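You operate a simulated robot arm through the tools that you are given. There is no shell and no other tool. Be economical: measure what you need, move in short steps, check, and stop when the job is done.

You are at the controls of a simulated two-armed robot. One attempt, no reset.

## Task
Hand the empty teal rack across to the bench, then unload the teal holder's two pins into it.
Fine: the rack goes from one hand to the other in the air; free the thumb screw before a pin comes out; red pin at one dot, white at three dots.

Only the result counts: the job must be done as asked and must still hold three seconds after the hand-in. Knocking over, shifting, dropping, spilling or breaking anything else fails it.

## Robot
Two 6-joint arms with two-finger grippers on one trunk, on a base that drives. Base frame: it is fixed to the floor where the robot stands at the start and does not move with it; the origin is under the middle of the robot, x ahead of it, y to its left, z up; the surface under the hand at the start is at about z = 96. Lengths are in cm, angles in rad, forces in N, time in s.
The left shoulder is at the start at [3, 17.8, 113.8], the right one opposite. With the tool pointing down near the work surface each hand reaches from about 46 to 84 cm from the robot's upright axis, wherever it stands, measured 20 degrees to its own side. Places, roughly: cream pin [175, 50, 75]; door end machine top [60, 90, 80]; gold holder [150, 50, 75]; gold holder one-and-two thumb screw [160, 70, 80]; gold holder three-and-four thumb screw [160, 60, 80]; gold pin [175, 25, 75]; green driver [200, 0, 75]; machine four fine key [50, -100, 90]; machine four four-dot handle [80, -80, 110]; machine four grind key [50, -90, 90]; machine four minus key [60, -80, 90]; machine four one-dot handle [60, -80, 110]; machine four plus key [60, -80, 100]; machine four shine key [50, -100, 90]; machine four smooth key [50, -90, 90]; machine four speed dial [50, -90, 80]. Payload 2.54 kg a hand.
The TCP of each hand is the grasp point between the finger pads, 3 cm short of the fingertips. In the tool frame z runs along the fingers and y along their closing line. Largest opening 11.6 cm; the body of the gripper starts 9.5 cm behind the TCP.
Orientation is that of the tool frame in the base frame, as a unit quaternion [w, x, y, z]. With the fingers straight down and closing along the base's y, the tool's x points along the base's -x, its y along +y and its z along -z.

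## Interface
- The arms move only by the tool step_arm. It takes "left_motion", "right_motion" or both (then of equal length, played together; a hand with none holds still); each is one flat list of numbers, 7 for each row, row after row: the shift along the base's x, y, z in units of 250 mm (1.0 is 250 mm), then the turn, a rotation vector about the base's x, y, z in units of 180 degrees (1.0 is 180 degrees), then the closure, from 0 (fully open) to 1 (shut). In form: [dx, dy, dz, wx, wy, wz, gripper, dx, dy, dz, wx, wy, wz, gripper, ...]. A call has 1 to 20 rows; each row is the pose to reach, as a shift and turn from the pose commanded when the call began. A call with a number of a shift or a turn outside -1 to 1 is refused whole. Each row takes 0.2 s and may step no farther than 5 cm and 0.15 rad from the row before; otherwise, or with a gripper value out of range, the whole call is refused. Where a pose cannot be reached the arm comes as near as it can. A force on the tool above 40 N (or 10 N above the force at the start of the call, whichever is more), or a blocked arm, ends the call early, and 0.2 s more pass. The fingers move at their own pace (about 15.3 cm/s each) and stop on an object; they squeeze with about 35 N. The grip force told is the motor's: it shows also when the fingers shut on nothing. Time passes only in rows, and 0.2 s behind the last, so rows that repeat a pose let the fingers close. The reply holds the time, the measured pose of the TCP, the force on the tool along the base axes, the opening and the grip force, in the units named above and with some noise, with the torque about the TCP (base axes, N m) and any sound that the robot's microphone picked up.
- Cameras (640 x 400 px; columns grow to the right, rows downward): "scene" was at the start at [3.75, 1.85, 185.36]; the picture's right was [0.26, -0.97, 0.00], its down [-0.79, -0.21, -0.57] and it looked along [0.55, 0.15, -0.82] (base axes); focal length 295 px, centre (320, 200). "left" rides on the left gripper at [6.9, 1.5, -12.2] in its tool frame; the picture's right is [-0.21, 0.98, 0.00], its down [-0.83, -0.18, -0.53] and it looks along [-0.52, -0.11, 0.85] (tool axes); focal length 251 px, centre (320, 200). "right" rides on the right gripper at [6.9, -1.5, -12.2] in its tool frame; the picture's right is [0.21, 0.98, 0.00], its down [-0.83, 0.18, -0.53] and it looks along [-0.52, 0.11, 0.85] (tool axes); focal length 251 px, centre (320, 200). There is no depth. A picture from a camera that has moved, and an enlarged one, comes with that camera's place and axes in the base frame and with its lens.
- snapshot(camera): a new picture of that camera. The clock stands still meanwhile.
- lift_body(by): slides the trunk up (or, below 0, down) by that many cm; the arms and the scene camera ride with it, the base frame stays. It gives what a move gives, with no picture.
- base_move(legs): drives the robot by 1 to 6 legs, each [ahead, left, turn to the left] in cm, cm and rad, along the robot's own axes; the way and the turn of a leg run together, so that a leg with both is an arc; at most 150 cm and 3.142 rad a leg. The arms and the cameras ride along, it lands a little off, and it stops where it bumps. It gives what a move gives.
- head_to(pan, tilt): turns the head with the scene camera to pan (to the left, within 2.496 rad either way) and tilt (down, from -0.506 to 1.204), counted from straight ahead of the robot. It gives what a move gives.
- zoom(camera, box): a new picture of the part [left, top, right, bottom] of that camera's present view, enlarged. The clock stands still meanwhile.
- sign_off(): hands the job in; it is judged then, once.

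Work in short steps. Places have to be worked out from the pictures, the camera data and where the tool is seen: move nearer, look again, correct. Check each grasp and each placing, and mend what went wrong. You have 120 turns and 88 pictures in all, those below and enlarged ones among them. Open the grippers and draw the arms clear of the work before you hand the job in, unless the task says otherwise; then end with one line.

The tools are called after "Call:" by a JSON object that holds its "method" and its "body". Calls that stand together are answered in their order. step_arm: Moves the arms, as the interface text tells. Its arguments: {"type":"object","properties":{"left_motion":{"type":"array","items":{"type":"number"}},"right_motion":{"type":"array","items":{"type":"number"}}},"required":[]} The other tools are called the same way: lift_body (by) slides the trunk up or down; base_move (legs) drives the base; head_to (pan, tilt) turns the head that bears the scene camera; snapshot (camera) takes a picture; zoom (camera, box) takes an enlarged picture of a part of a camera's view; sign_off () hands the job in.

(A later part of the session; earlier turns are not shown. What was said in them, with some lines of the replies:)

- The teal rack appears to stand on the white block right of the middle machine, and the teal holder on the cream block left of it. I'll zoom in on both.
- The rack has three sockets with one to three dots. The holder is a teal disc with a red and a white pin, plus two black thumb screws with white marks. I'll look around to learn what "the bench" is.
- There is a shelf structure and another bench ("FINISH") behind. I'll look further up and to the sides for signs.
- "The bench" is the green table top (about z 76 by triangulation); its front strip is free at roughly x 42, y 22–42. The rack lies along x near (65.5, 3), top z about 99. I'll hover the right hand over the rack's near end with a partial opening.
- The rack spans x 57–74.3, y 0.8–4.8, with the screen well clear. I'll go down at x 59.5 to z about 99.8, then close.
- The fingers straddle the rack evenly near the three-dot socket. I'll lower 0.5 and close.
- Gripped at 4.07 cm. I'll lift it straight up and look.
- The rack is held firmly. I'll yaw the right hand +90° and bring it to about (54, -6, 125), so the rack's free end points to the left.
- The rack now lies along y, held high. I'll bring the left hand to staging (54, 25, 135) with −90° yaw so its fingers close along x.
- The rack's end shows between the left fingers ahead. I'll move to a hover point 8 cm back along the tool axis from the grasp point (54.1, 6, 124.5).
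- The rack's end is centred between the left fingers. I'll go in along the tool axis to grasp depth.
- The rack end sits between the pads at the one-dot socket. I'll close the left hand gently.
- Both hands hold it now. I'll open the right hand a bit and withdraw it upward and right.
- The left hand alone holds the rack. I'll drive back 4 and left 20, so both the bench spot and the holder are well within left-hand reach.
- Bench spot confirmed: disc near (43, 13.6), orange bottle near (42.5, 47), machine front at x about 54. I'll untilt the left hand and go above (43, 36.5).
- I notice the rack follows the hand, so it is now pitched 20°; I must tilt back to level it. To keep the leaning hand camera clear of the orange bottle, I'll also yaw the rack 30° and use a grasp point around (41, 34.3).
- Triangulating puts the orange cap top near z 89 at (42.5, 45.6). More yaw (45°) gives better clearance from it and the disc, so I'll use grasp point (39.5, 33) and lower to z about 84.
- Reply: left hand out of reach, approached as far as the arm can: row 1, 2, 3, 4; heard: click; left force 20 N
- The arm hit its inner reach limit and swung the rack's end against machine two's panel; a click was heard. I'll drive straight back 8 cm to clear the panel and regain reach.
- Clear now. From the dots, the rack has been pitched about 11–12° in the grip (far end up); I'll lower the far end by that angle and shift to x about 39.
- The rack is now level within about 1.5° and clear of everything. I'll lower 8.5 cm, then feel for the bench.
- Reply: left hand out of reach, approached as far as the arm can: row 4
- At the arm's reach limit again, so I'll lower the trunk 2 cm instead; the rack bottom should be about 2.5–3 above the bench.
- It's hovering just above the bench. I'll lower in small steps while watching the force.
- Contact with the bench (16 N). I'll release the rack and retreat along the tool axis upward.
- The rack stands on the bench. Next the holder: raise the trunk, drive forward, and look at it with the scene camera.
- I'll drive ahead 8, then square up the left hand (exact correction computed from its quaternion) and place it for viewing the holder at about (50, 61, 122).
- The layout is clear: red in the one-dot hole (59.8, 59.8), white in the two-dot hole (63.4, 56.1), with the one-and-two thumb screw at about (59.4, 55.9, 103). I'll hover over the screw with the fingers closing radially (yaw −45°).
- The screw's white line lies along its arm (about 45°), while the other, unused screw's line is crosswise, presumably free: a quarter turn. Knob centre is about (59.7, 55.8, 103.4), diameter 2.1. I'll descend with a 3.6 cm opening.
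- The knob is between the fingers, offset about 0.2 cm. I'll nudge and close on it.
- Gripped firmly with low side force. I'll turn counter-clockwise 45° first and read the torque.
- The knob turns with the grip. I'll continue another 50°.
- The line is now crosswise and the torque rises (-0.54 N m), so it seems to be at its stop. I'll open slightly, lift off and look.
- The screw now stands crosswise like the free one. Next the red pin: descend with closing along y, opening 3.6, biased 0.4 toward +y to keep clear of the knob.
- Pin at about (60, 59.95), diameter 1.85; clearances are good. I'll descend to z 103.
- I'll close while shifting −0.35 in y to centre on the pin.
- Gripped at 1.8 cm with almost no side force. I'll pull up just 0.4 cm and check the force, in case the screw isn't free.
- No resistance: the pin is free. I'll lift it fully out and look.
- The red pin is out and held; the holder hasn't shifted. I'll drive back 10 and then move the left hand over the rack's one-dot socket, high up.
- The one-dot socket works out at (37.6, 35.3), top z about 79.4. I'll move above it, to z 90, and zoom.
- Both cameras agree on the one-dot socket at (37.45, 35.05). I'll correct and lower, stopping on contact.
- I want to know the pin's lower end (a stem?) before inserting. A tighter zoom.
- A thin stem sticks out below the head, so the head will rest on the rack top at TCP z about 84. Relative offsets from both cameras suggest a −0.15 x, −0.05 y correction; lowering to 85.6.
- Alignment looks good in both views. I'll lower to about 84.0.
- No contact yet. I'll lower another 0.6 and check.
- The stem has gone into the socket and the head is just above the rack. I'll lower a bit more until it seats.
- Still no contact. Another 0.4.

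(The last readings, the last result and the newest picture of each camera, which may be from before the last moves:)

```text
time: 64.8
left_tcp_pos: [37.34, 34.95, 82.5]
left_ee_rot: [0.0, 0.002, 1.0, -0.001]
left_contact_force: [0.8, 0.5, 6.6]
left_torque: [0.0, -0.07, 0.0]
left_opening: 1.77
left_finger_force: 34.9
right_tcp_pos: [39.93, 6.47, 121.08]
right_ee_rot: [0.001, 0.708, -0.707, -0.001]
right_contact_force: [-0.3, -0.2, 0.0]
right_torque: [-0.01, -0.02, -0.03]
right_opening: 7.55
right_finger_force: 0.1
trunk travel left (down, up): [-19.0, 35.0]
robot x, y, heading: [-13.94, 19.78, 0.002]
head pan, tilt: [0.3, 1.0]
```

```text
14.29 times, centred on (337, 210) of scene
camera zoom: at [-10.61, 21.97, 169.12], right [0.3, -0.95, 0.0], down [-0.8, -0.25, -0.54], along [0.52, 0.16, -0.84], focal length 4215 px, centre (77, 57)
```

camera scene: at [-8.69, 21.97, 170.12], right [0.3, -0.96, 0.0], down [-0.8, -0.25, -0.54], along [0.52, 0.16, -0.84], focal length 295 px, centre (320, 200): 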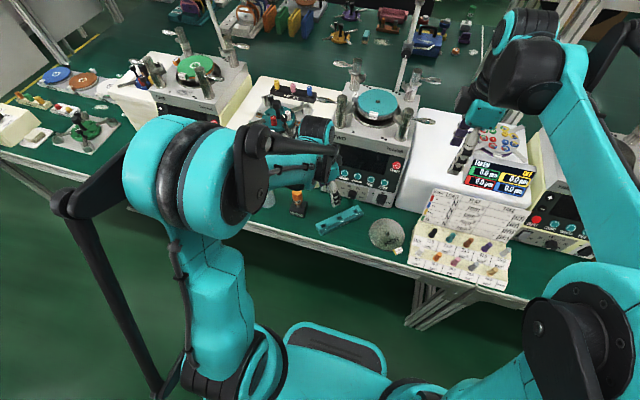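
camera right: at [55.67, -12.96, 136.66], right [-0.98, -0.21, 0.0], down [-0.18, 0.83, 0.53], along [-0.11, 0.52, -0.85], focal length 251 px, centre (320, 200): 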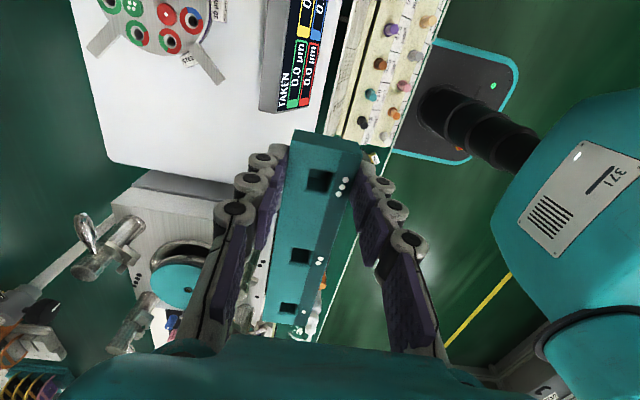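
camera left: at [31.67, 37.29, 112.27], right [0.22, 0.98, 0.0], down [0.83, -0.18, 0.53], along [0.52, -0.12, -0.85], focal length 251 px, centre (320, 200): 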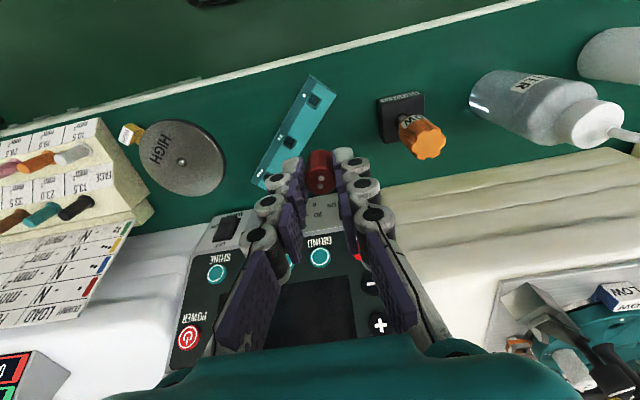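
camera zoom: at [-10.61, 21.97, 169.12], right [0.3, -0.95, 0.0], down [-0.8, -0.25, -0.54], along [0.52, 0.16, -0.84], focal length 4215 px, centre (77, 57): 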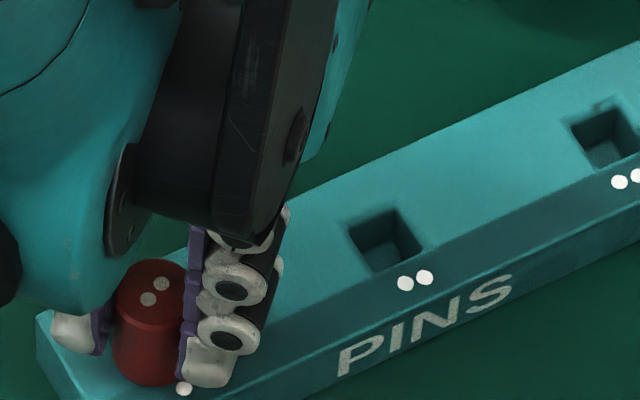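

Contact force 6.6 N: the pin is seated. I'll release gently and rise.

Call:
{"method": "step_arm", "body": {"left_motion": [0, 0, 0.004, 0, 0, 0, 0.9, 0, 0, 0.004, 0, 0, 0, 0.72, 0, 0, 0.004, 0, 0, 0, 0.66, 0, 0, 0.1, 0, 0, 0, 0.66, 0, 0, 0.25, 0, 0, 0, 0.66, 0, 0, 0.4, 0, 0, 0, 0.66]}}

Call:
{"method": "zoom", "body": {"camera": "left", "box": [240, 60, 400, 200]}}

```text
time: 66.2
left_tcp_pos: [37.21, 35.01, 92.74]
left_ee_rot: [0.0, 0.001, 1.0, -0.001]
left_contact_force: [0.3, -0.5, -0.8]
left_torque: [0.03, -0.01, -0.03]
left_opening: 3.95
left_finger_force: 0.1
right_tcp_pos: [39.83, 6.43, 121.11]
right_ee_rot: [0.0, 0.708, -0.706, 0.0]
right_contact_force: [-0.1, 0.1, 0.1]
right_torque: [0.02, -0.02, 0.0]
right_opening: 7.56
right_finger_force: 0.1
trunk travel left (down, up): [-19.0, 35.0]
robot x, y, heading: [-13.66, 19.55, -0.001]
head pan, tilt: [0.3, 1.0]
```

```text
2.86 times, centred on (320, 130) of left
camera zoom: at [30.34, 36.54, 104.75], right [0.22, 0.98, 0.0], down [0.83, -0.18, 0.53], along [0.52, -0.12, -0.85], focal length 718 px, centre (320, 400)
```

zoom: 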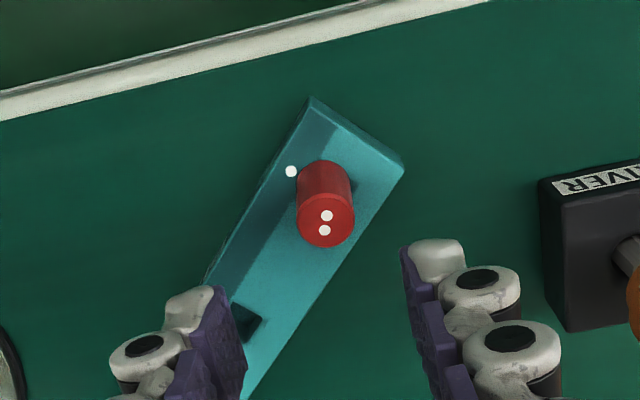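

The red pin stands upright in the one-dot socket. Now back for the white one: raise the trunk, swing over with yaw −90° so the fingers close along x, then drive ahead.

Call:
{"method": "lift_body", "body": {"by": 17}}

Call:
{"method": "step_arm", "body": {"left_motion": [0.02, 0.02, 0.12, 0, 0, -0.0455, 0.6, 0.08, 0.1, 0.24, 0, 0, -0.091, 0.6, 0.14, 0.18, 0.36, 0, 0, -0.136, 0.6, 0.2, 0.26, 0.36, 0, 0, -0.182, 0.6, 0.27, 0.35, 0.36, 0, 0, -0.227, 0.6, 0.34, 0.44, 0.36, 0, 0, -0.273, 0.6, 0.41, 0.53, 0.36, 0, 0, -0.318, 0.6, 0.48, 0.62, 0.36, 0, 0, -0.364, 0.6, 0.55, 0.71, 0.36, 0, 0, -0.409, 0.6, 0.6, 0.78, 0.36, 0, 0, -0.455, 0.6, 0.652, 0.848, 0.36, 0, 0, -0.5, 0.6]}}

Call:
{"method": "base_move", "body": {"legs": [[10, 0, 0]]}}

Call:
{"method": "zoom", "body": {"camera": "left", "box": [200, 60, 440, 240]}}

```text
time: 68.1
left_tcp_pos: [37.46, 35.0, 109.61]
left_ee_rot: [-0.002, 0.001, 1.0, -0.001]
left_contact_force: [0.2, -0.2, 0.0]
left_torque: [-0.03, 0.0, -0.02]
left_opening: 3.94
left_finger_force: 0.1
right_tcp_pos: [39.98, 6.42, 138.06]
right_ee_rot: [0.0, 0.708, -0.706, 0.0]
right_contact_force: [0.4, 0.7, -0.1]
right_torque: [-0.01, 0.02, 0.02]
right_opening: 7.54
right_finger_force: 0.1
trunk travel left (down, up): [-36.0, 18.0]
robot x, y, heading: [-13.84, 20.22, 0.006]
head pan, tilt: [0.3, 1.0]
```

```text
time: 70.5
left_tcp_pos: [53.59, 56.31, 118.58]
left_ee_rot: [-0.002, 0.709, 0.705, 0.0]
left_contact_force: [0.1, -0.1, -0.5]
left_torque: [0.0, -0.02, 0.0]
left_opening: 4.63
left_finger_force: 0.1
right_tcp_pos: [39.99, 6.62, 138.04]
right_ee_rot: [0.0, 0.708, -0.706, 0.0]
right_contact_force: [0.1, 0.0, 0.5]
right_torque: [0.01, 0.05, 0.0]
right_opening: 7.55
right_finger_force: 0.0
trunk travel left (down, up): [-36.0, 18.0]
robot x, y, heading: [-13.83, 19.85, 0.005]
head pan, tilt: [0.3, 1.0]
```

```text
time: 71.6
left_tcp_pos: [63.62, 56.29, 118.56]
left_ee_rot: [-0.002, 0.707, 0.707, 0.0]
left_contact_force: [0.7, 0.1, 1.0]
left_torque: [0.01, 0.01, -0.02]
left_opening: 4.63
left_finger_force: 0.1
right_tcp_pos: [49.92, 6.55, 138.08]
right_ee_rot: [0.001, 0.707, -0.707, -0.001]
right_contact_force: [0.0, -0.5, 0.0]
right_torque: [-0.01, 0.05, 0.03]
right_opening: 7.56
right_finger_force: 0.2
trunk travel left (down, up): [-36.0, 18.0]
robot x, y, heading: [-3.93, 19.75, -0.001]
head pan, tilt: [0.3, 1.0]
```

```text
2.22 times, centred on (320, 150) of left
camera zoom: at [65.18, 63.12, 130.67], right [0.98, -0.22, 0.0], down [-0.18, -0.83, 0.53], along [-0.12, -0.52, -0.85], focal length 559 px, centre (320, 311)
```

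zoom: 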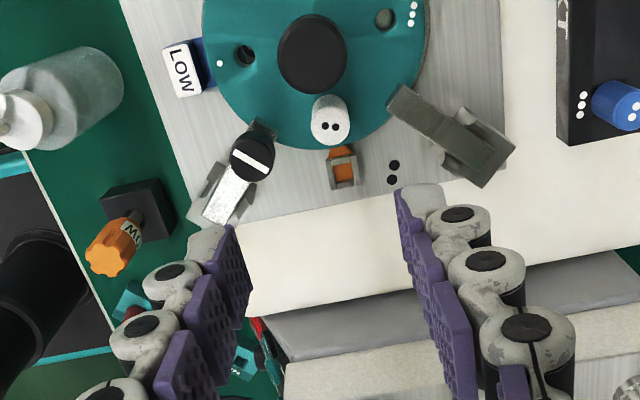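

White pin at about (63.8, 56.15), with the knob edge at x 61.0 and an arm end at x about 67.3. I'll descend with 3.3 opening, biased +0.3 in x.

Call:
{"method": "step_arm", "body": {"left_motion": [0.019, -0.006, -0.15, 0, 0, 0, 0.715, 0.019, -0.006, -0.3, 0, 0, 0, 0.715, 0.019, -0.006, -0.44, 0, 0, 0, 0.715, 0.019, -0.006, -0.44, 0, 0, 0, 0.715]}}

Call:
{"method": "zoom", "body": {"camera": "left", "box": [200, 60, 440, 240]}}

```text
time: 72.6
left_tcp_pos: [63.97, 56.14, 107.6]
left_ee_rot: [-0.001, 0.708, 0.706, 0.0]
left_contact_force: [0.5, -1.6, 1.4]
left_torque: [0.01, -0.01, 0.02]
left_opening: 3.31
left_finger_force: 0.1
right_tcp_pos: [49.85, 6.47, 138.0]
right_ee_rot: [0.001, 0.707, -0.707, 0.0]
right_contact_force: [-0.7, -0.1, 0.5]
right_torque: [0.03, -0.06, -0.03]
right_opening: 7.54
right_finger_force: 0.1
trunk travel left (down, up): [-36.0, 18.0]
robot x, y, heading: [-4.0, 20.35, 0.002]
head pan, tilt: [0.3, 1.0]
```

```text
2.22 times, centred on (320, 150) of left
camera zoom: at [65.59, 62.95, 119.74], right [0.98, -0.22, 0.0], down [-0.18, -0.83, 0.53], along [-0.12, -0.52, -0.85], focal length 559 px, centre (320, 311)
```

zoom: 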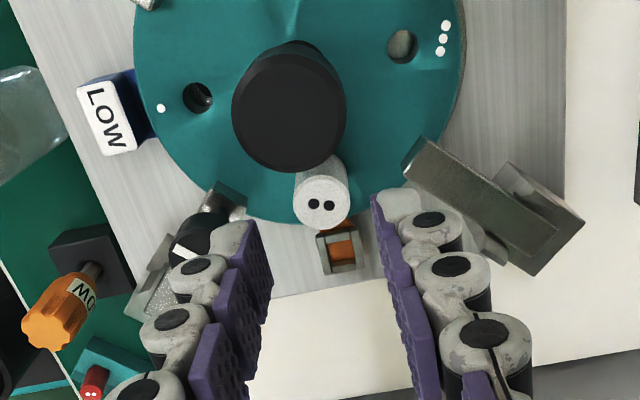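

Pin estimate (63.9, 56.25). I'll descend to z 103.

Call:
{"method": "step_arm", "body": {"left_motion": [0.002, 0.004, -0.08, 0, 0, 0, 0.715, 0.002, 0.004, -0.15, 0, 0, 0, 0.715, 0.002, 0.004, -0.184, 0, 0, 0, 0.715, 0.002, 0.004, -0.184, 0, 0, 0, 0.715]}}

Call:
{"method": "zoom", "body": {"camera": "left", "box": [200, 60, 440, 240]}}

```text
time: 73.6
left_tcp_pos: [64.1, 56.19, 102.93]
left_ee_rot: [-0.001, 0.707, 0.707, 0.0]
left_contact_force: [1.6, 1.1, 0.0]
left_torque: [0.03, 0.01, -0.02]
left_opening: 3.24
left_finger_force: 0.2
right_tcp_pos: [49.94, 6.55, 137.94]
right_ee_rot: [0.0, 0.708, -0.706, 0.0]
right_contact_force: [0.7, 0.3, -0.8]
right_torque: [0.03, 0.0, -0.02]
right_opening: 7.55
right_finger_force: 0.0
trunk travel left (down, up): [-36.0, 18.0]
robot x, y, heading: [-4.2, 19.79, 0.004]
head pan, tilt: [0.3, 1.0]
```

```text
2.22 times, centred on (320, 150) of left
camera zoom: at [65.69, 63.03, 115.09], right [0.98, -0.22, 0.0], down [-0.18, -0.83, 0.53], along [-0.12, -0.52, -0.85], focal length 559 px, centre (320, 311)
```

zoom: 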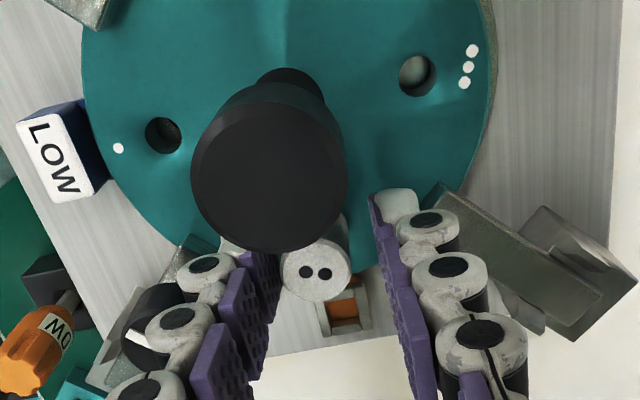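

I'll close while shifting −0.33 in x to centre.

Call:
{"method": "step_arm", "body": {"left_motion": [-0.006, 0, 0, 0, 0, 0, 0.77, -0.013, 0, 0, 0, 0, 0, 0.82, -0.013, 0, 0, 0, 0, 0, 0.9, -0.013, 0, 0, 0, 0, 0, 1, -0.013, 0, 0, 0, 0, 0, 1]}}

Call:
{"method": "step_arm", "body": {"left_motion": [0, 0, 0.008, 0, 0, 0, 1, 0, 0, 0.016, 0, 0, 0, 1]}}

```text
time: 74.8
left_tcp_pos: [63.77, 56.23, 103.04]
left_ee_rot: [0.0, 0.707, 0.707, 0.001]
left_contact_force: [-0.2, -0.2, 0.4]
left_torque: [0.02, -0.02, 0.0]
left_opening: 1.84
left_finger_force: 35.0
right_tcp_pos: [49.91, 6.45, 138.07]
right_ee_rot: [0.0, 0.708, -0.707, 0.0]
right_contact_force: [0.2, -0.9, -0.8]
right_torque: [0.0, 0.02, 0.02]
right_opening: 7.54
right_finger_force: 0.1
trunk travel left (down, up): [-36.0, 18.0]
robot x, y, heading: [-4.24, 20.25, 0.003]
head pan, tilt: [0.3, 1.0]
```

```text
time: 75.4
left_tcp_pos: [63.79, 56.22, 103.44]
left_ee_rot: [-0.002, 0.708, 0.707, 0.0]
left_contact_force: [0.8, 0.4, -0.4]
left_torque: [-0.05, 0.01, 0.03]
left_opening: 1.81
left_finger_force: 35.1
right_tcp_pos: [49.85, 6.57, 138.14]
right_ee_rot: [0.001, 0.707, -0.707, 0.0]
right_contact_force: [-0.7, -0.5, -0.4]
right_torque: [-0.04, -0.03, -0.03]
right_opening: 7.54
right_finger_force: 0.1
trunk travel left (down, up): [-36.0, 18.0]
robot x, y, heading: [-4.12, 20.39, 0.001]
head pan, tilt: [0.3, 1.0]
```

Free, no resistance. I'll lift out, back up 10, and swing the white pin toward the rack's three-dot end while unwinding the yaw.

Call:
{"method": "step_arm", "body": {"left_motion": [0, 0, 0.08, 0, 0, 0, 1, 0, 0, 0.2, 0, 0, 0, 1, 0, 0, 0.35, 0, 0, 0, 1, 0, 0, 0.55, 0, 0, 0, 1]}}

Call:
{"method": "base_move", "body": {"legs": [[-10, 0, 0]]}}

Call:
{"method": "step_arm", "body": {"left_motion": [-0.02, -0.08, 0, 0, 0, 0.0455, 1, -0.05, -0.16, 0, 0, 0, 0.091, 1, -0.08, -0.24, 0, 0, 0, 0.136, 1, -0.11, -0.33, 0, 0, 0, 0.182, 1, -0.14, -0.42, 0, 0, 0, 0.227, 1, -0.17, -0.51, 0, 0, 0, 0.273, 1, -0.2, -0.6, 0, 0, 0, 0.318, 1, -0.23, -0.7, 0, 0, 0, 0.364, 1, -0.25, -0.79, 0, 0, 0, 0.409, 1, -0.27, -0.88, 0, 0, 0, 0.455, 1, -0.288, -0.97, 0, 0, 0, 0.5, 1]}}

Call:
{"method": "step_arm", "body": {"left_motion": [0, -0.1, 0, 0, 0, 0, 1, 0, -0.2, 0, 0, 0, 0, 1, 0, -0.2, -0.12, 0, 0, 0, 1]}}

Call:
{"method": "lift_body", "body": {"by": -17}}

Call:
{"method": "snapshot", "body": {"camera": "left"}}

Call:
{"method": "zoom", "body": {"camera": "scene", "box": [310, 160, 430, 260]}}

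```text
time: 76.4
left_tcp_pos: [63.49, 56.23, 117.29]
left_ee_rot: [-0.001, 0.707, 0.707, 0.0]
left_contact_force: [0.3, -1.0, 0.2]
left_torque: [0.0, 0.03, 0.01]
left_opening: 1.8
left_finger_force: 35.1
right_tcp_pos: [49.71, 6.45, 138.13]
right_ee_rot: [0.0, 0.708, -0.707, 0.0]
right_contact_force: [-1.0, 0.5, -0.3]
right_torque: [-0.02, -0.01, 0.0]
right_opening: 7.54
right_finger_force: 0.0
trunk travel left (down, up): [-36.0, 18.0]
robot x, y, heading: [-4.17, 20.06, 0.0]
head pan, tilt: [0.3, 1.0]
```

```text
time: 77.6
left_tcp_pos: [53.74, 56.08, 117.27]
left_ee_rot: [-0.001, 0.708, 0.706, -0.001]
left_contact_force: [0.3, 0.5, 0.2]
left_torque: [0.02, -0.06, -0.04]
left_opening: 1.8
left_finger_force: 35.3
right_tcp_pos: [39.85, 6.51, 138.01]
right_ee_rot: [0.0, 0.708, -0.707, 0.001]
right_contact_force: [-0.3, -0.5, 0.1]
right_torque: [-0.03, 0.0, -0.03]
right_opening: 7.53
right_finger_force: 0.0
trunk travel left (down, up): [-36.0, 18.0]
robot x, y, heading: [-14.08, 20.13, 0.002]
head pan, tilt: [0.3, 1.0]
```

```text
time: 80.0
left_tcp_pos: [46.47, 31.9, 117.17]
left_ee_rot: [-0.001, 0.0, 1.0, -0.001]
left_contact_force: [0.8, 1.1, 0.3]
left_torque: [0.0, -0.02, -0.03]
left_opening: 1.81
left_finger_force: 35.2
right_tcp_pos: [39.87, 6.38, 138.05]
right_ee_rot: [-0.001, 0.708, -0.706, 0.0]
right_contact_force: [-0.2, 0.2, 0.5]
right_torque: [0.0, 0.02, 0.05]
right_opening: 7.54
right_finger_force: 0.0
trunk travel left (down, up): [-36.0, 18.0]
robot x, y, heading: [-14.22, 19.95, 0.007]
head pan, tilt: [0.3, 1.0]
```

```text
time: 80.8
left_tcp_pos: [46.67, 26.98, 114.24]
left_ee_rot: [-0.001, 0.001, 1.0, -0.001]
left_contact_force: [-0.2, 0.8, -0.3]
left_torque: [-0.01, 0.02, -0.02]
left_opening: 1.81
left_finger_force: 34.7
right_tcp_pos: [39.94, 6.58, 137.98]
right_ee_rot: [0.001, 0.708, -0.706, -0.001]
right_contact_force: [-0.1, 0.6, -0.1]
right_torque: [-0.03, 0.06, 0.0]
right_opening: 7.54
right_finger_force: 0.1
trunk travel left (down, up): [-36.0, 18.0]
robot x, y, heading: [-14.11, 19.77, -0.0]
head pan, tilt: [0.3, 1.0]
```

```text
time: 82.7
left_tcp_pos: [46.53, 26.92, 97.24]
left_ee_rot: [-0.001, 0.0, 1.0, 0.0]
left_contact_force: [0.6, 0.0, 1.0]
left_torque: [-0.02, 0.0, -0.03]
left_opening: 1.83
left_finger_force: 35.1
right_tcp_pos: [39.97, 6.39, 121.11]
right_ee_rot: [0.0, 0.708, -0.706, 0.0]
right_contact_force: [0.1, -0.3, -0.2]
right_torque: [-0.01, 0.04, 0.02]
right_opening: 7.53
right_finger_force: 0.0
trunk travel left (down, up): [-19.0, 35.0]
robot x, y, heading: [-14.22, 20.28, 0.003]
head pan, tilt: [0.3, 1.0]
```

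```text
25 pictures are left
camera left: at [39.6, 28.5, 109.36], right [0.22, 0.98, 0.0], down [0.83, -0.18, 0.53], along [0.52, -0.12, -0.85], focal length 251 px, centre (320, 200)
```

left: 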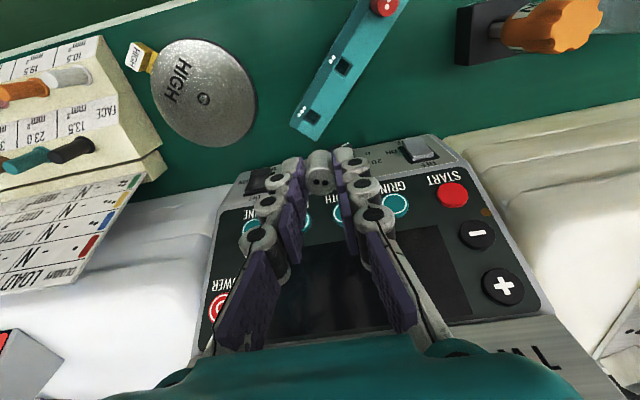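

```text
4.00 times, centred on (370, 210) of scene
camera zoom: at [-10.62, 22.0, 169.13], right [0.3, -0.95, 0.0], down [-0.8, -0.25, -0.54], along [0.52, 0.16, -0.84], focal length 1180 px, centre (120, 160)
```

zoom: 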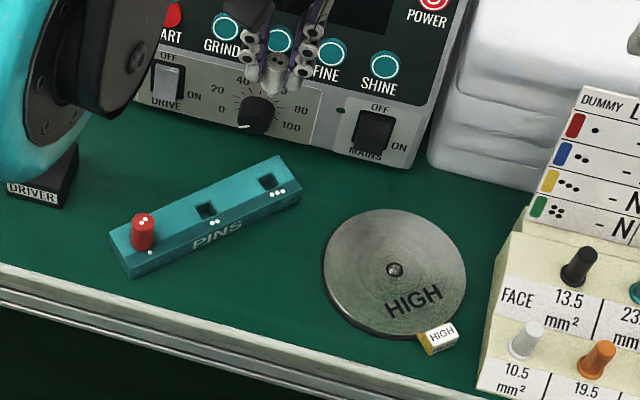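

Three-dot socket at about (46.65, 25.7). I'll move above it to z 87 and compare pin stem and socket.

Call:
{"method": "step_arm", "body": {"left_motion": [0.004, -0.048, -0.12, 0, 0, 0, 1, 0.004, -0.048, -0.27, 0, 0, 0, 1, 0.004, -0.048, -0.41, 0, 0, 0, 1, 0.004, -0.048, -0.41, 0, 0, 0, 1]}}

Call:
{"method": "zoom", "body": {"camera": "left", "box": [240, 60, 400, 200]}}

Call:
{"method": "zoom", "body": {"camera": "scene", "box": [342, 182, 372, 210]}}

```text
time: 83.7
left_tcp_pos: [46.45, 25.85, 87.03]
left_ee_rot: [-0.001, 0.001, 1.0, 0.0]
left_contact_force: [0.5, 0.2, -0.1]
left_torque: [0.0, -0.03, -0.01]
left_opening: 1.8
left_finger_force: 34.5
right_tcp_pos: [39.85, 6.63, 121.06]
right_ee_rot: [-0.001, 0.707, -0.707, -0.001]
right_contact_force: [0.2, 0.7, 0.5]
right_torque: [0.04, -0.05, -0.02]
right_opening: 7.54
right_finger_force: 0.1
trunk travel left (down, up): [-19.0, 35.0]
robot x, y, heading: [-14.54, 19.99, -0.001]
head pan, tilt: [0.3, 1.0]
```

```text
2.86 times, centred on (320, 130) of left
camera zoom: at [39.68, 27.38, 99.07], right [0.22, 0.98, 0.0], down [0.83, -0.18, 0.53], along [0.52, -0.12, -0.85], focal length 718 px, centre (320, 400)
```

zoom: 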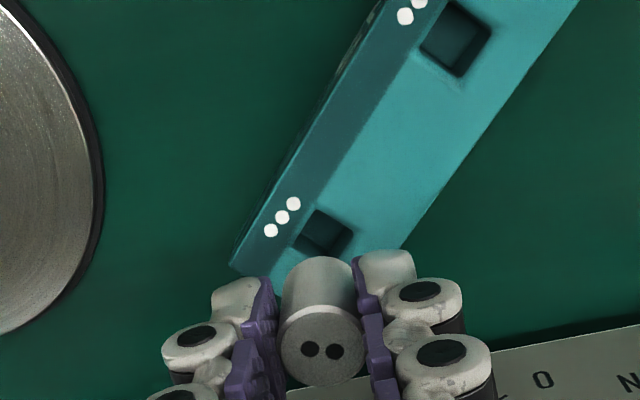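

```text
14.29 times, centred on (357, 196) of scene
camera zoom: at [-10.67, 22.02, 169.12], right [0.3, -0.95, 0.0], down [-0.8, -0.25, -0.54], along [0.52, 0.16, -0.84], focal length 4215 px, centre (-209, 257)
```

zoom: 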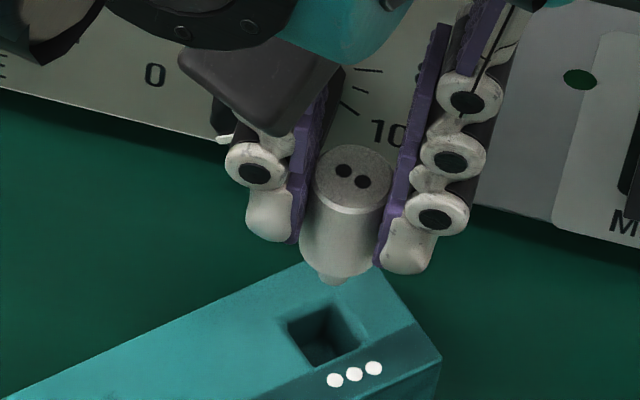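

By both views the alignment equals the corrected red case, so I'll go straight down to 83.6 and check.

Call:
{"method": "step_arm", "body": {"left_motion": [0, 0, -0.04, 0, 0, 0, 1, 0, 0, -0.08, 0, 0, 0, 1, 0, 0, -0.11, 0, 0, 0, 1, 0, 0, -0.136, 0, 0, 0, 1]}}

Call:
{"method": "zoom", "body": {"camera": "scene", "box": [342, 182, 372, 210]}}

Call:
{"method": "zoom", "body": {"camera": "left", "box": [240, 60, 400, 200]}}

```text
time: 84.7
left_tcp_pos: [46.62, 25.83, 83.64]
left_ee_rot: [0.0, 0.0, 1.0, -0.001]
left_contact_force: [-0.3, -0.9, -0.5]
left_torque: [-0.01, -0.01, -0.01]
left_opening: 1.79
left_finger_force: 35.2
right_tcp_pos: [39.89, 6.53, 121.17]
right_ee_rot: [0.0, 0.708, -0.706, 0.0]
right_contact_force: [-1.1, 0.0, -0.4]
right_torque: [-0.01, 0.02, -0.03]
right_opening: 7.54
right_finger_force: 0.1
trunk travel left (down, up): [-19.0, 35.0]
robot x, y, heading: [-13.92, 20.09, 0.001]
head pan, tilt: [0.3, 1.0]
```

```text
14.29 times, centred on (357, 196) of scene
camera zoom: at [-10.58, 22.0, 169.11], right [0.3, -0.95, 0.0], down [-0.8, -0.25, -0.54], along [0.52, 0.16, -0.84], focal length 4215 px, centre (-209, 257)
```

zoom: 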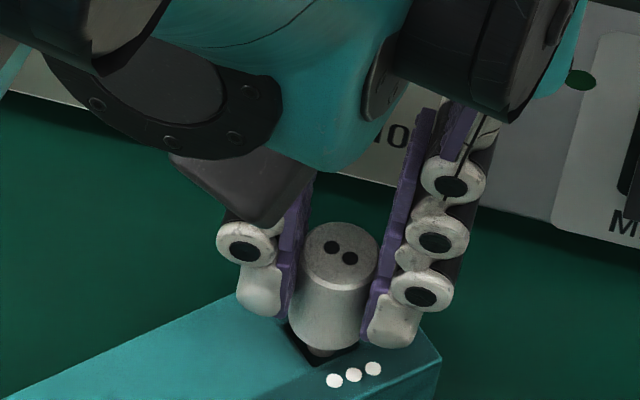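

```text
2.86 times, centred on (320, 130) of left
camera zoom: at [39.75, 27.29, 95.67], right [0.22, 0.98, 0.0], down [0.83, -0.18, 0.53], along [0.52, -0.12, -0.85], focal length 718 px, centre (320, 400)
```

zoom: 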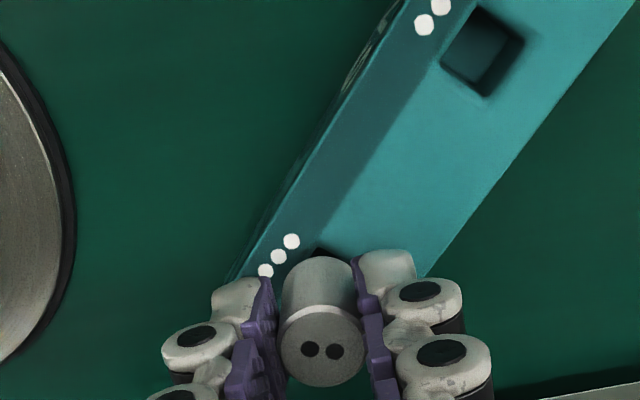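

The stem is entering the socket. I'll lower about 1 cm more.

Call:
{"method": "step_arm", "body": {"left_motion": [0, 0, -0.012, 0, 0, 0, 1, 0, 0, -0.024, 0, 0, 0, 1, 0, 0, -0.034, 0, 0, 0, 1]}}

Call:
{"method": "step_arm", "body": {"left_motion": [0, 0, -0.008, 0, 0, 0, 1]}}

Call:
{"method": "zoom", "body": {"camera": "scene", "box": [342, 182, 372, 210]}}

```text
time: 85.5
left_tcp_pos: [46.73, 25.81, 82.83]
left_ee_rot: [-0.001, 0.001, 1.0, -0.001]
left_contact_force: [0.4, 0.0, -0.1]
left_torque: [-0.01, -0.02, 0.02]
left_opening: 1.81
left_finger_force: 35.0
right_tcp_pos: [39.89, 6.49, 121.05]
right_ee_rot: [-0.001, 0.708, -0.706, 0.0]
right_contact_force: [0.3, -0.7, 0.3]
right_torque: [0.03, 0.01, -0.01]
right_opening: 7.55
right_finger_force: 0.1
trunk travel left (down, up): [-19.0, 35.0]
robot x, y, heading: [-13.91, 19.88, 0.003]
head pan, tilt: [0.3, 1.0]
```

```text
time: 85.9
left_tcp_pos: [46.6, 25.74, 82.56]
left_ee_rot: [-0.001, 0.001, 1.0, -0.001]
left_contact_force: [0.7, 0.1, 4.1]
left_torque: [0.01, -0.04, 0.01]
left_opening: 1.79
left_finger_force: 35.0
right_tcp_pos: [39.88, 6.42, 121.05]
right_ee_rot: [0.0, 0.708, -0.706, 0.0]
right_contact_force: [-0.4, 0.0, -0.4]
right_torque: [-0.01, 0.02, -0.03]
right_opening: 7.54
right_finger_force: 0.2
trunk travel left (down, up): [-19.0, 35.0]
robot x, y, heading: [-14.21, 20.17, 0.003]
head pan, tilt: [0.3, 1.0]
```

```text
14.29 times, centred on (357, 196) of scene
camera zoom: at [-10.64, 22.0, 169.12], right [0.3, -0.95, 0.0], down [-0.8, -0.25, -0.54], along [0.52, 0.16, -0.84], focal length 4215 px, centre (-209, 257)
```

zoom: 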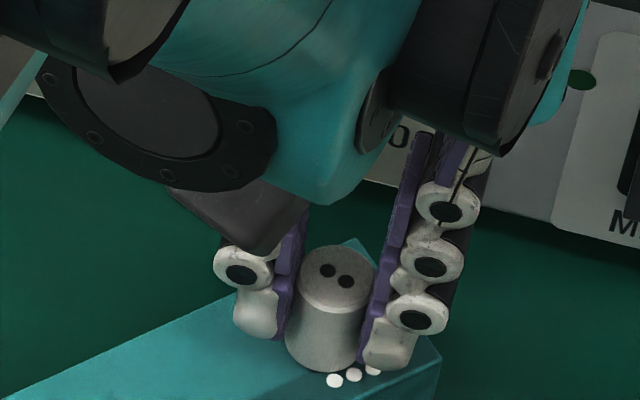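

Seated at the same height as the red pin, 4 N. I'll release, rise, and inspect.

Call:
{"method": "step_arm", "body": {"left_motion": [0, 0, 0.003, 0, 0, 0, 0.9, 0, 0, 0.003, 0, 0, 0, 0.72, 0, 0, 0.003, 0, 0, 0, 0.66, 0, 0, 0.1, 0, 0, 0, 0.66, 0, 0, 0.25, 0, 0, 0, 0.66, 0, 0, 0.4, 0, 0, 0, 0.66, 0, 0, 0.55, 0, 0, 0, 0.66]}}

Call:
{"method": "lift_body", "body": {"by": 17}}

Call:
{"method": "step_arm", "body": {"left_motion": [0, 0.1, 0.12, 0, 0, 0, 0.3, 0, 0.25, 0.24, 0, 0, 0, 0, 0, 0.4, 0.36, 0, 0, 0, 0, -0.05, 0.6, 0.4, 0, 0, 0, 0, -0.1, 0.75, 0.44, 0, 0, 0, 0]}}

Call:
{"method": "snapshot", "body": {"camera": "scene"}}

Call:
{"method": "zoom", "body": {"camera": "scene", "box": [310, 190, 410, 280]}}

```text
time: 87.5
left_tcp_pos: [46.48, 25.88, 96.23]
left_ee_rot: [-0.001, 0.0, 1.0, -0.001]
left_contact_force: [0.0, 0.4, 0.0]
left_torque: [-0.02, 0.0, -0.05]
left_opening: 3.93
left_finger_force: 0.1
right_tcp_pos: [39.75, 6.56, 121.17]
right_ee_rot: [0.0, 0.707, -0.707, 0.0]
right_contact_force: [-0.6, -0.2, 0.8]
right_torque: [-0.01, -0.06, -0.04]
right_opening: 7.51
right_finger_force: 0.0
trunk travel left (down, up): [-19.0, 35.0]
robot x, y, heading: [-14.27, 19.99, -0.002]
head pan, tilt: [0.3, 1.0]
```

```text
time: 89.4
left_tcp_pos: [46.63, 25.8, 113.14]
left_ee_rot: [-0.001, 0.001, 1.0, -0.001]
left_contact_force: [-0.5, -0.2, 0.4]
left_torque: [0.02, 0.04, 0.01]
left_opening: 3.96
left_finger_force: 0.0
right_tcp_pos: [39.97, 6.5, 138.0]
right_ee_rot: [0.0, 0.708, -0.706, 0.0]
right_contact_force: [0.6, -0.4, 0.5]
right_torque: [-0.01, -0.01, 0.0]
right_opening: 7.54
right_finger_force: 0.1
trunk travel left (down, up): [-36.0, 18.0]
robot x, y, heading: [-14.15, 19.85, 0.001]
head pan, tilt: [0.3, 1.0]
```

```text
refused: row 4 steps farther than a row can; nothing moved
```

```text
18 pictures are left
camera scene: at [-10.58, 22.0, 186.1], right [0.3, -0.95, 0.0], down [-0.8, -0.25, -0.54], along [0.52, 0.16, -0.84], focal length 295 px, centre (320, 200)
```

scene: 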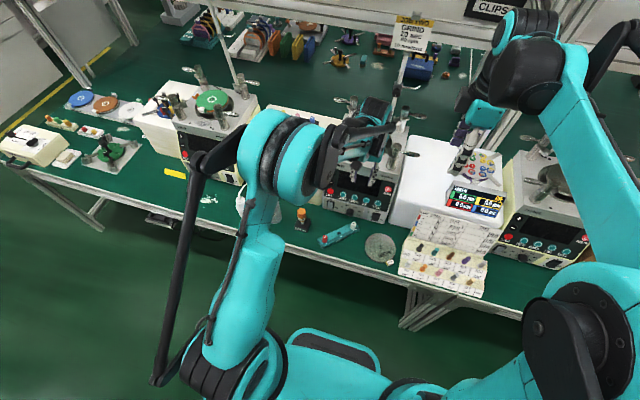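

```text
4.44 times, centred on (360, 235) of scene
camera zoom: at [-10.58, 22.0, 186.1], right [0.3, -0.95, 0.0], down [-0.8, -0.25, -0.54], along [0.52, 0.16, -0.84], focal length 1311 px, centre (142, 44)
```

zoom: 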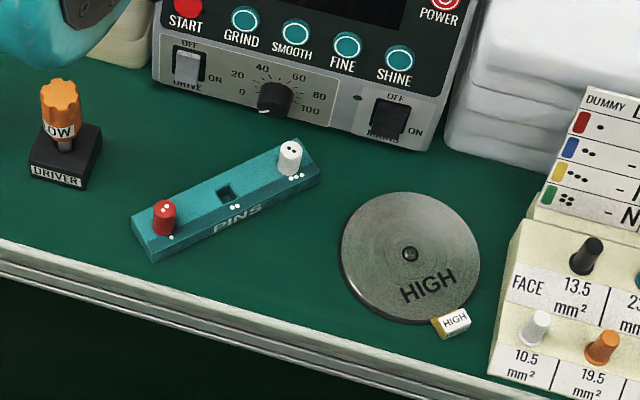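

Both pins stand in their right sockets (red at one dot, white at three). I'll draw the left arm clear and check the holder once more.

Call:
{"method": "step_arm", "body": {"left_motion": [0, 0.1, 0.12, 0, 0, 0, 0.3, -0.05, 0.22, 0.24, 0, 0, 0, 0, -0.1, 0.34, 0.36, 0, 0, 0, 0, -0.15, 0.46, 0.44, 0, 0, 0, 0, -0.2, 0.6, 0.5, 0, 0, 0, 0]}}

Call:
{"method": "snapshot", "body": {"camera": "left"}}

```text
time: 90.6
left_tcp_pos: [41.4, 40.83, 125.71]
left_ee_rot: [-0.001, 0.002, 1.0, -0.002]
left_contact_force: [-0.1, -0.2, 0.3]
left_torque: [-0.05, -0.03, -0.02]
left_opening: 11.59
left_finger_force: 0.1
right_tcp_pos: [39.75, 6.5, 138.15]
right_ee_rot: [0.001, 0.707, -0.707, 0.0]
right_contact_force: [0.2, 0.2, -0.3]
right_torque: [0.0, -0.04, 0.02]
right_opening: 7.55
right_finger_force: 0.1
trunk travel left (down, up): [-36.0, 18.0]
robot x, y, heading: [-14.15, 20.28, -0.001]
head pan, tilt: [0.3, 1.0]
```

```text
16 pictures are left
camera left: at [34.59, 42.44, 137.75], right [0.22, 0.98, 0.0], down [0.83, -0.18, 0.53], along [0.52, -0.12, -0.85], focal length 251 px, centre (320, 200)
```

left: 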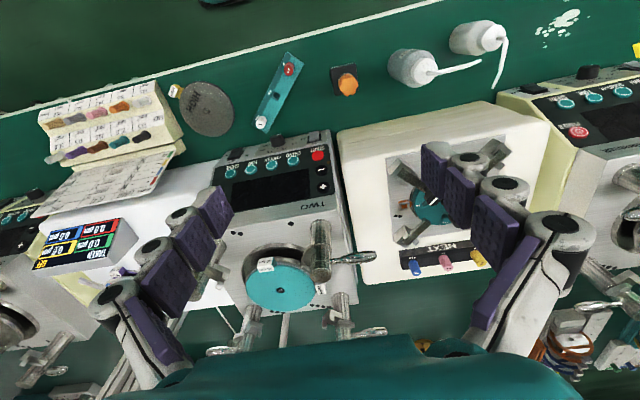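

Everything stands as wanted, the arms are clear and the grippers open. I'll hand in.

Call:
{"method": "sign_off", "body": {}}

```text
The job is handed in.
```

I handed the job in with the teal rack on the bench, passed from right hand to left in the air, the thumb screw freed, the red pin at one dot and the white pin at three; while I was placing the rack, its end bumped machine two's panel with a click, but I saw nothing shifted there and its display stayed dark.
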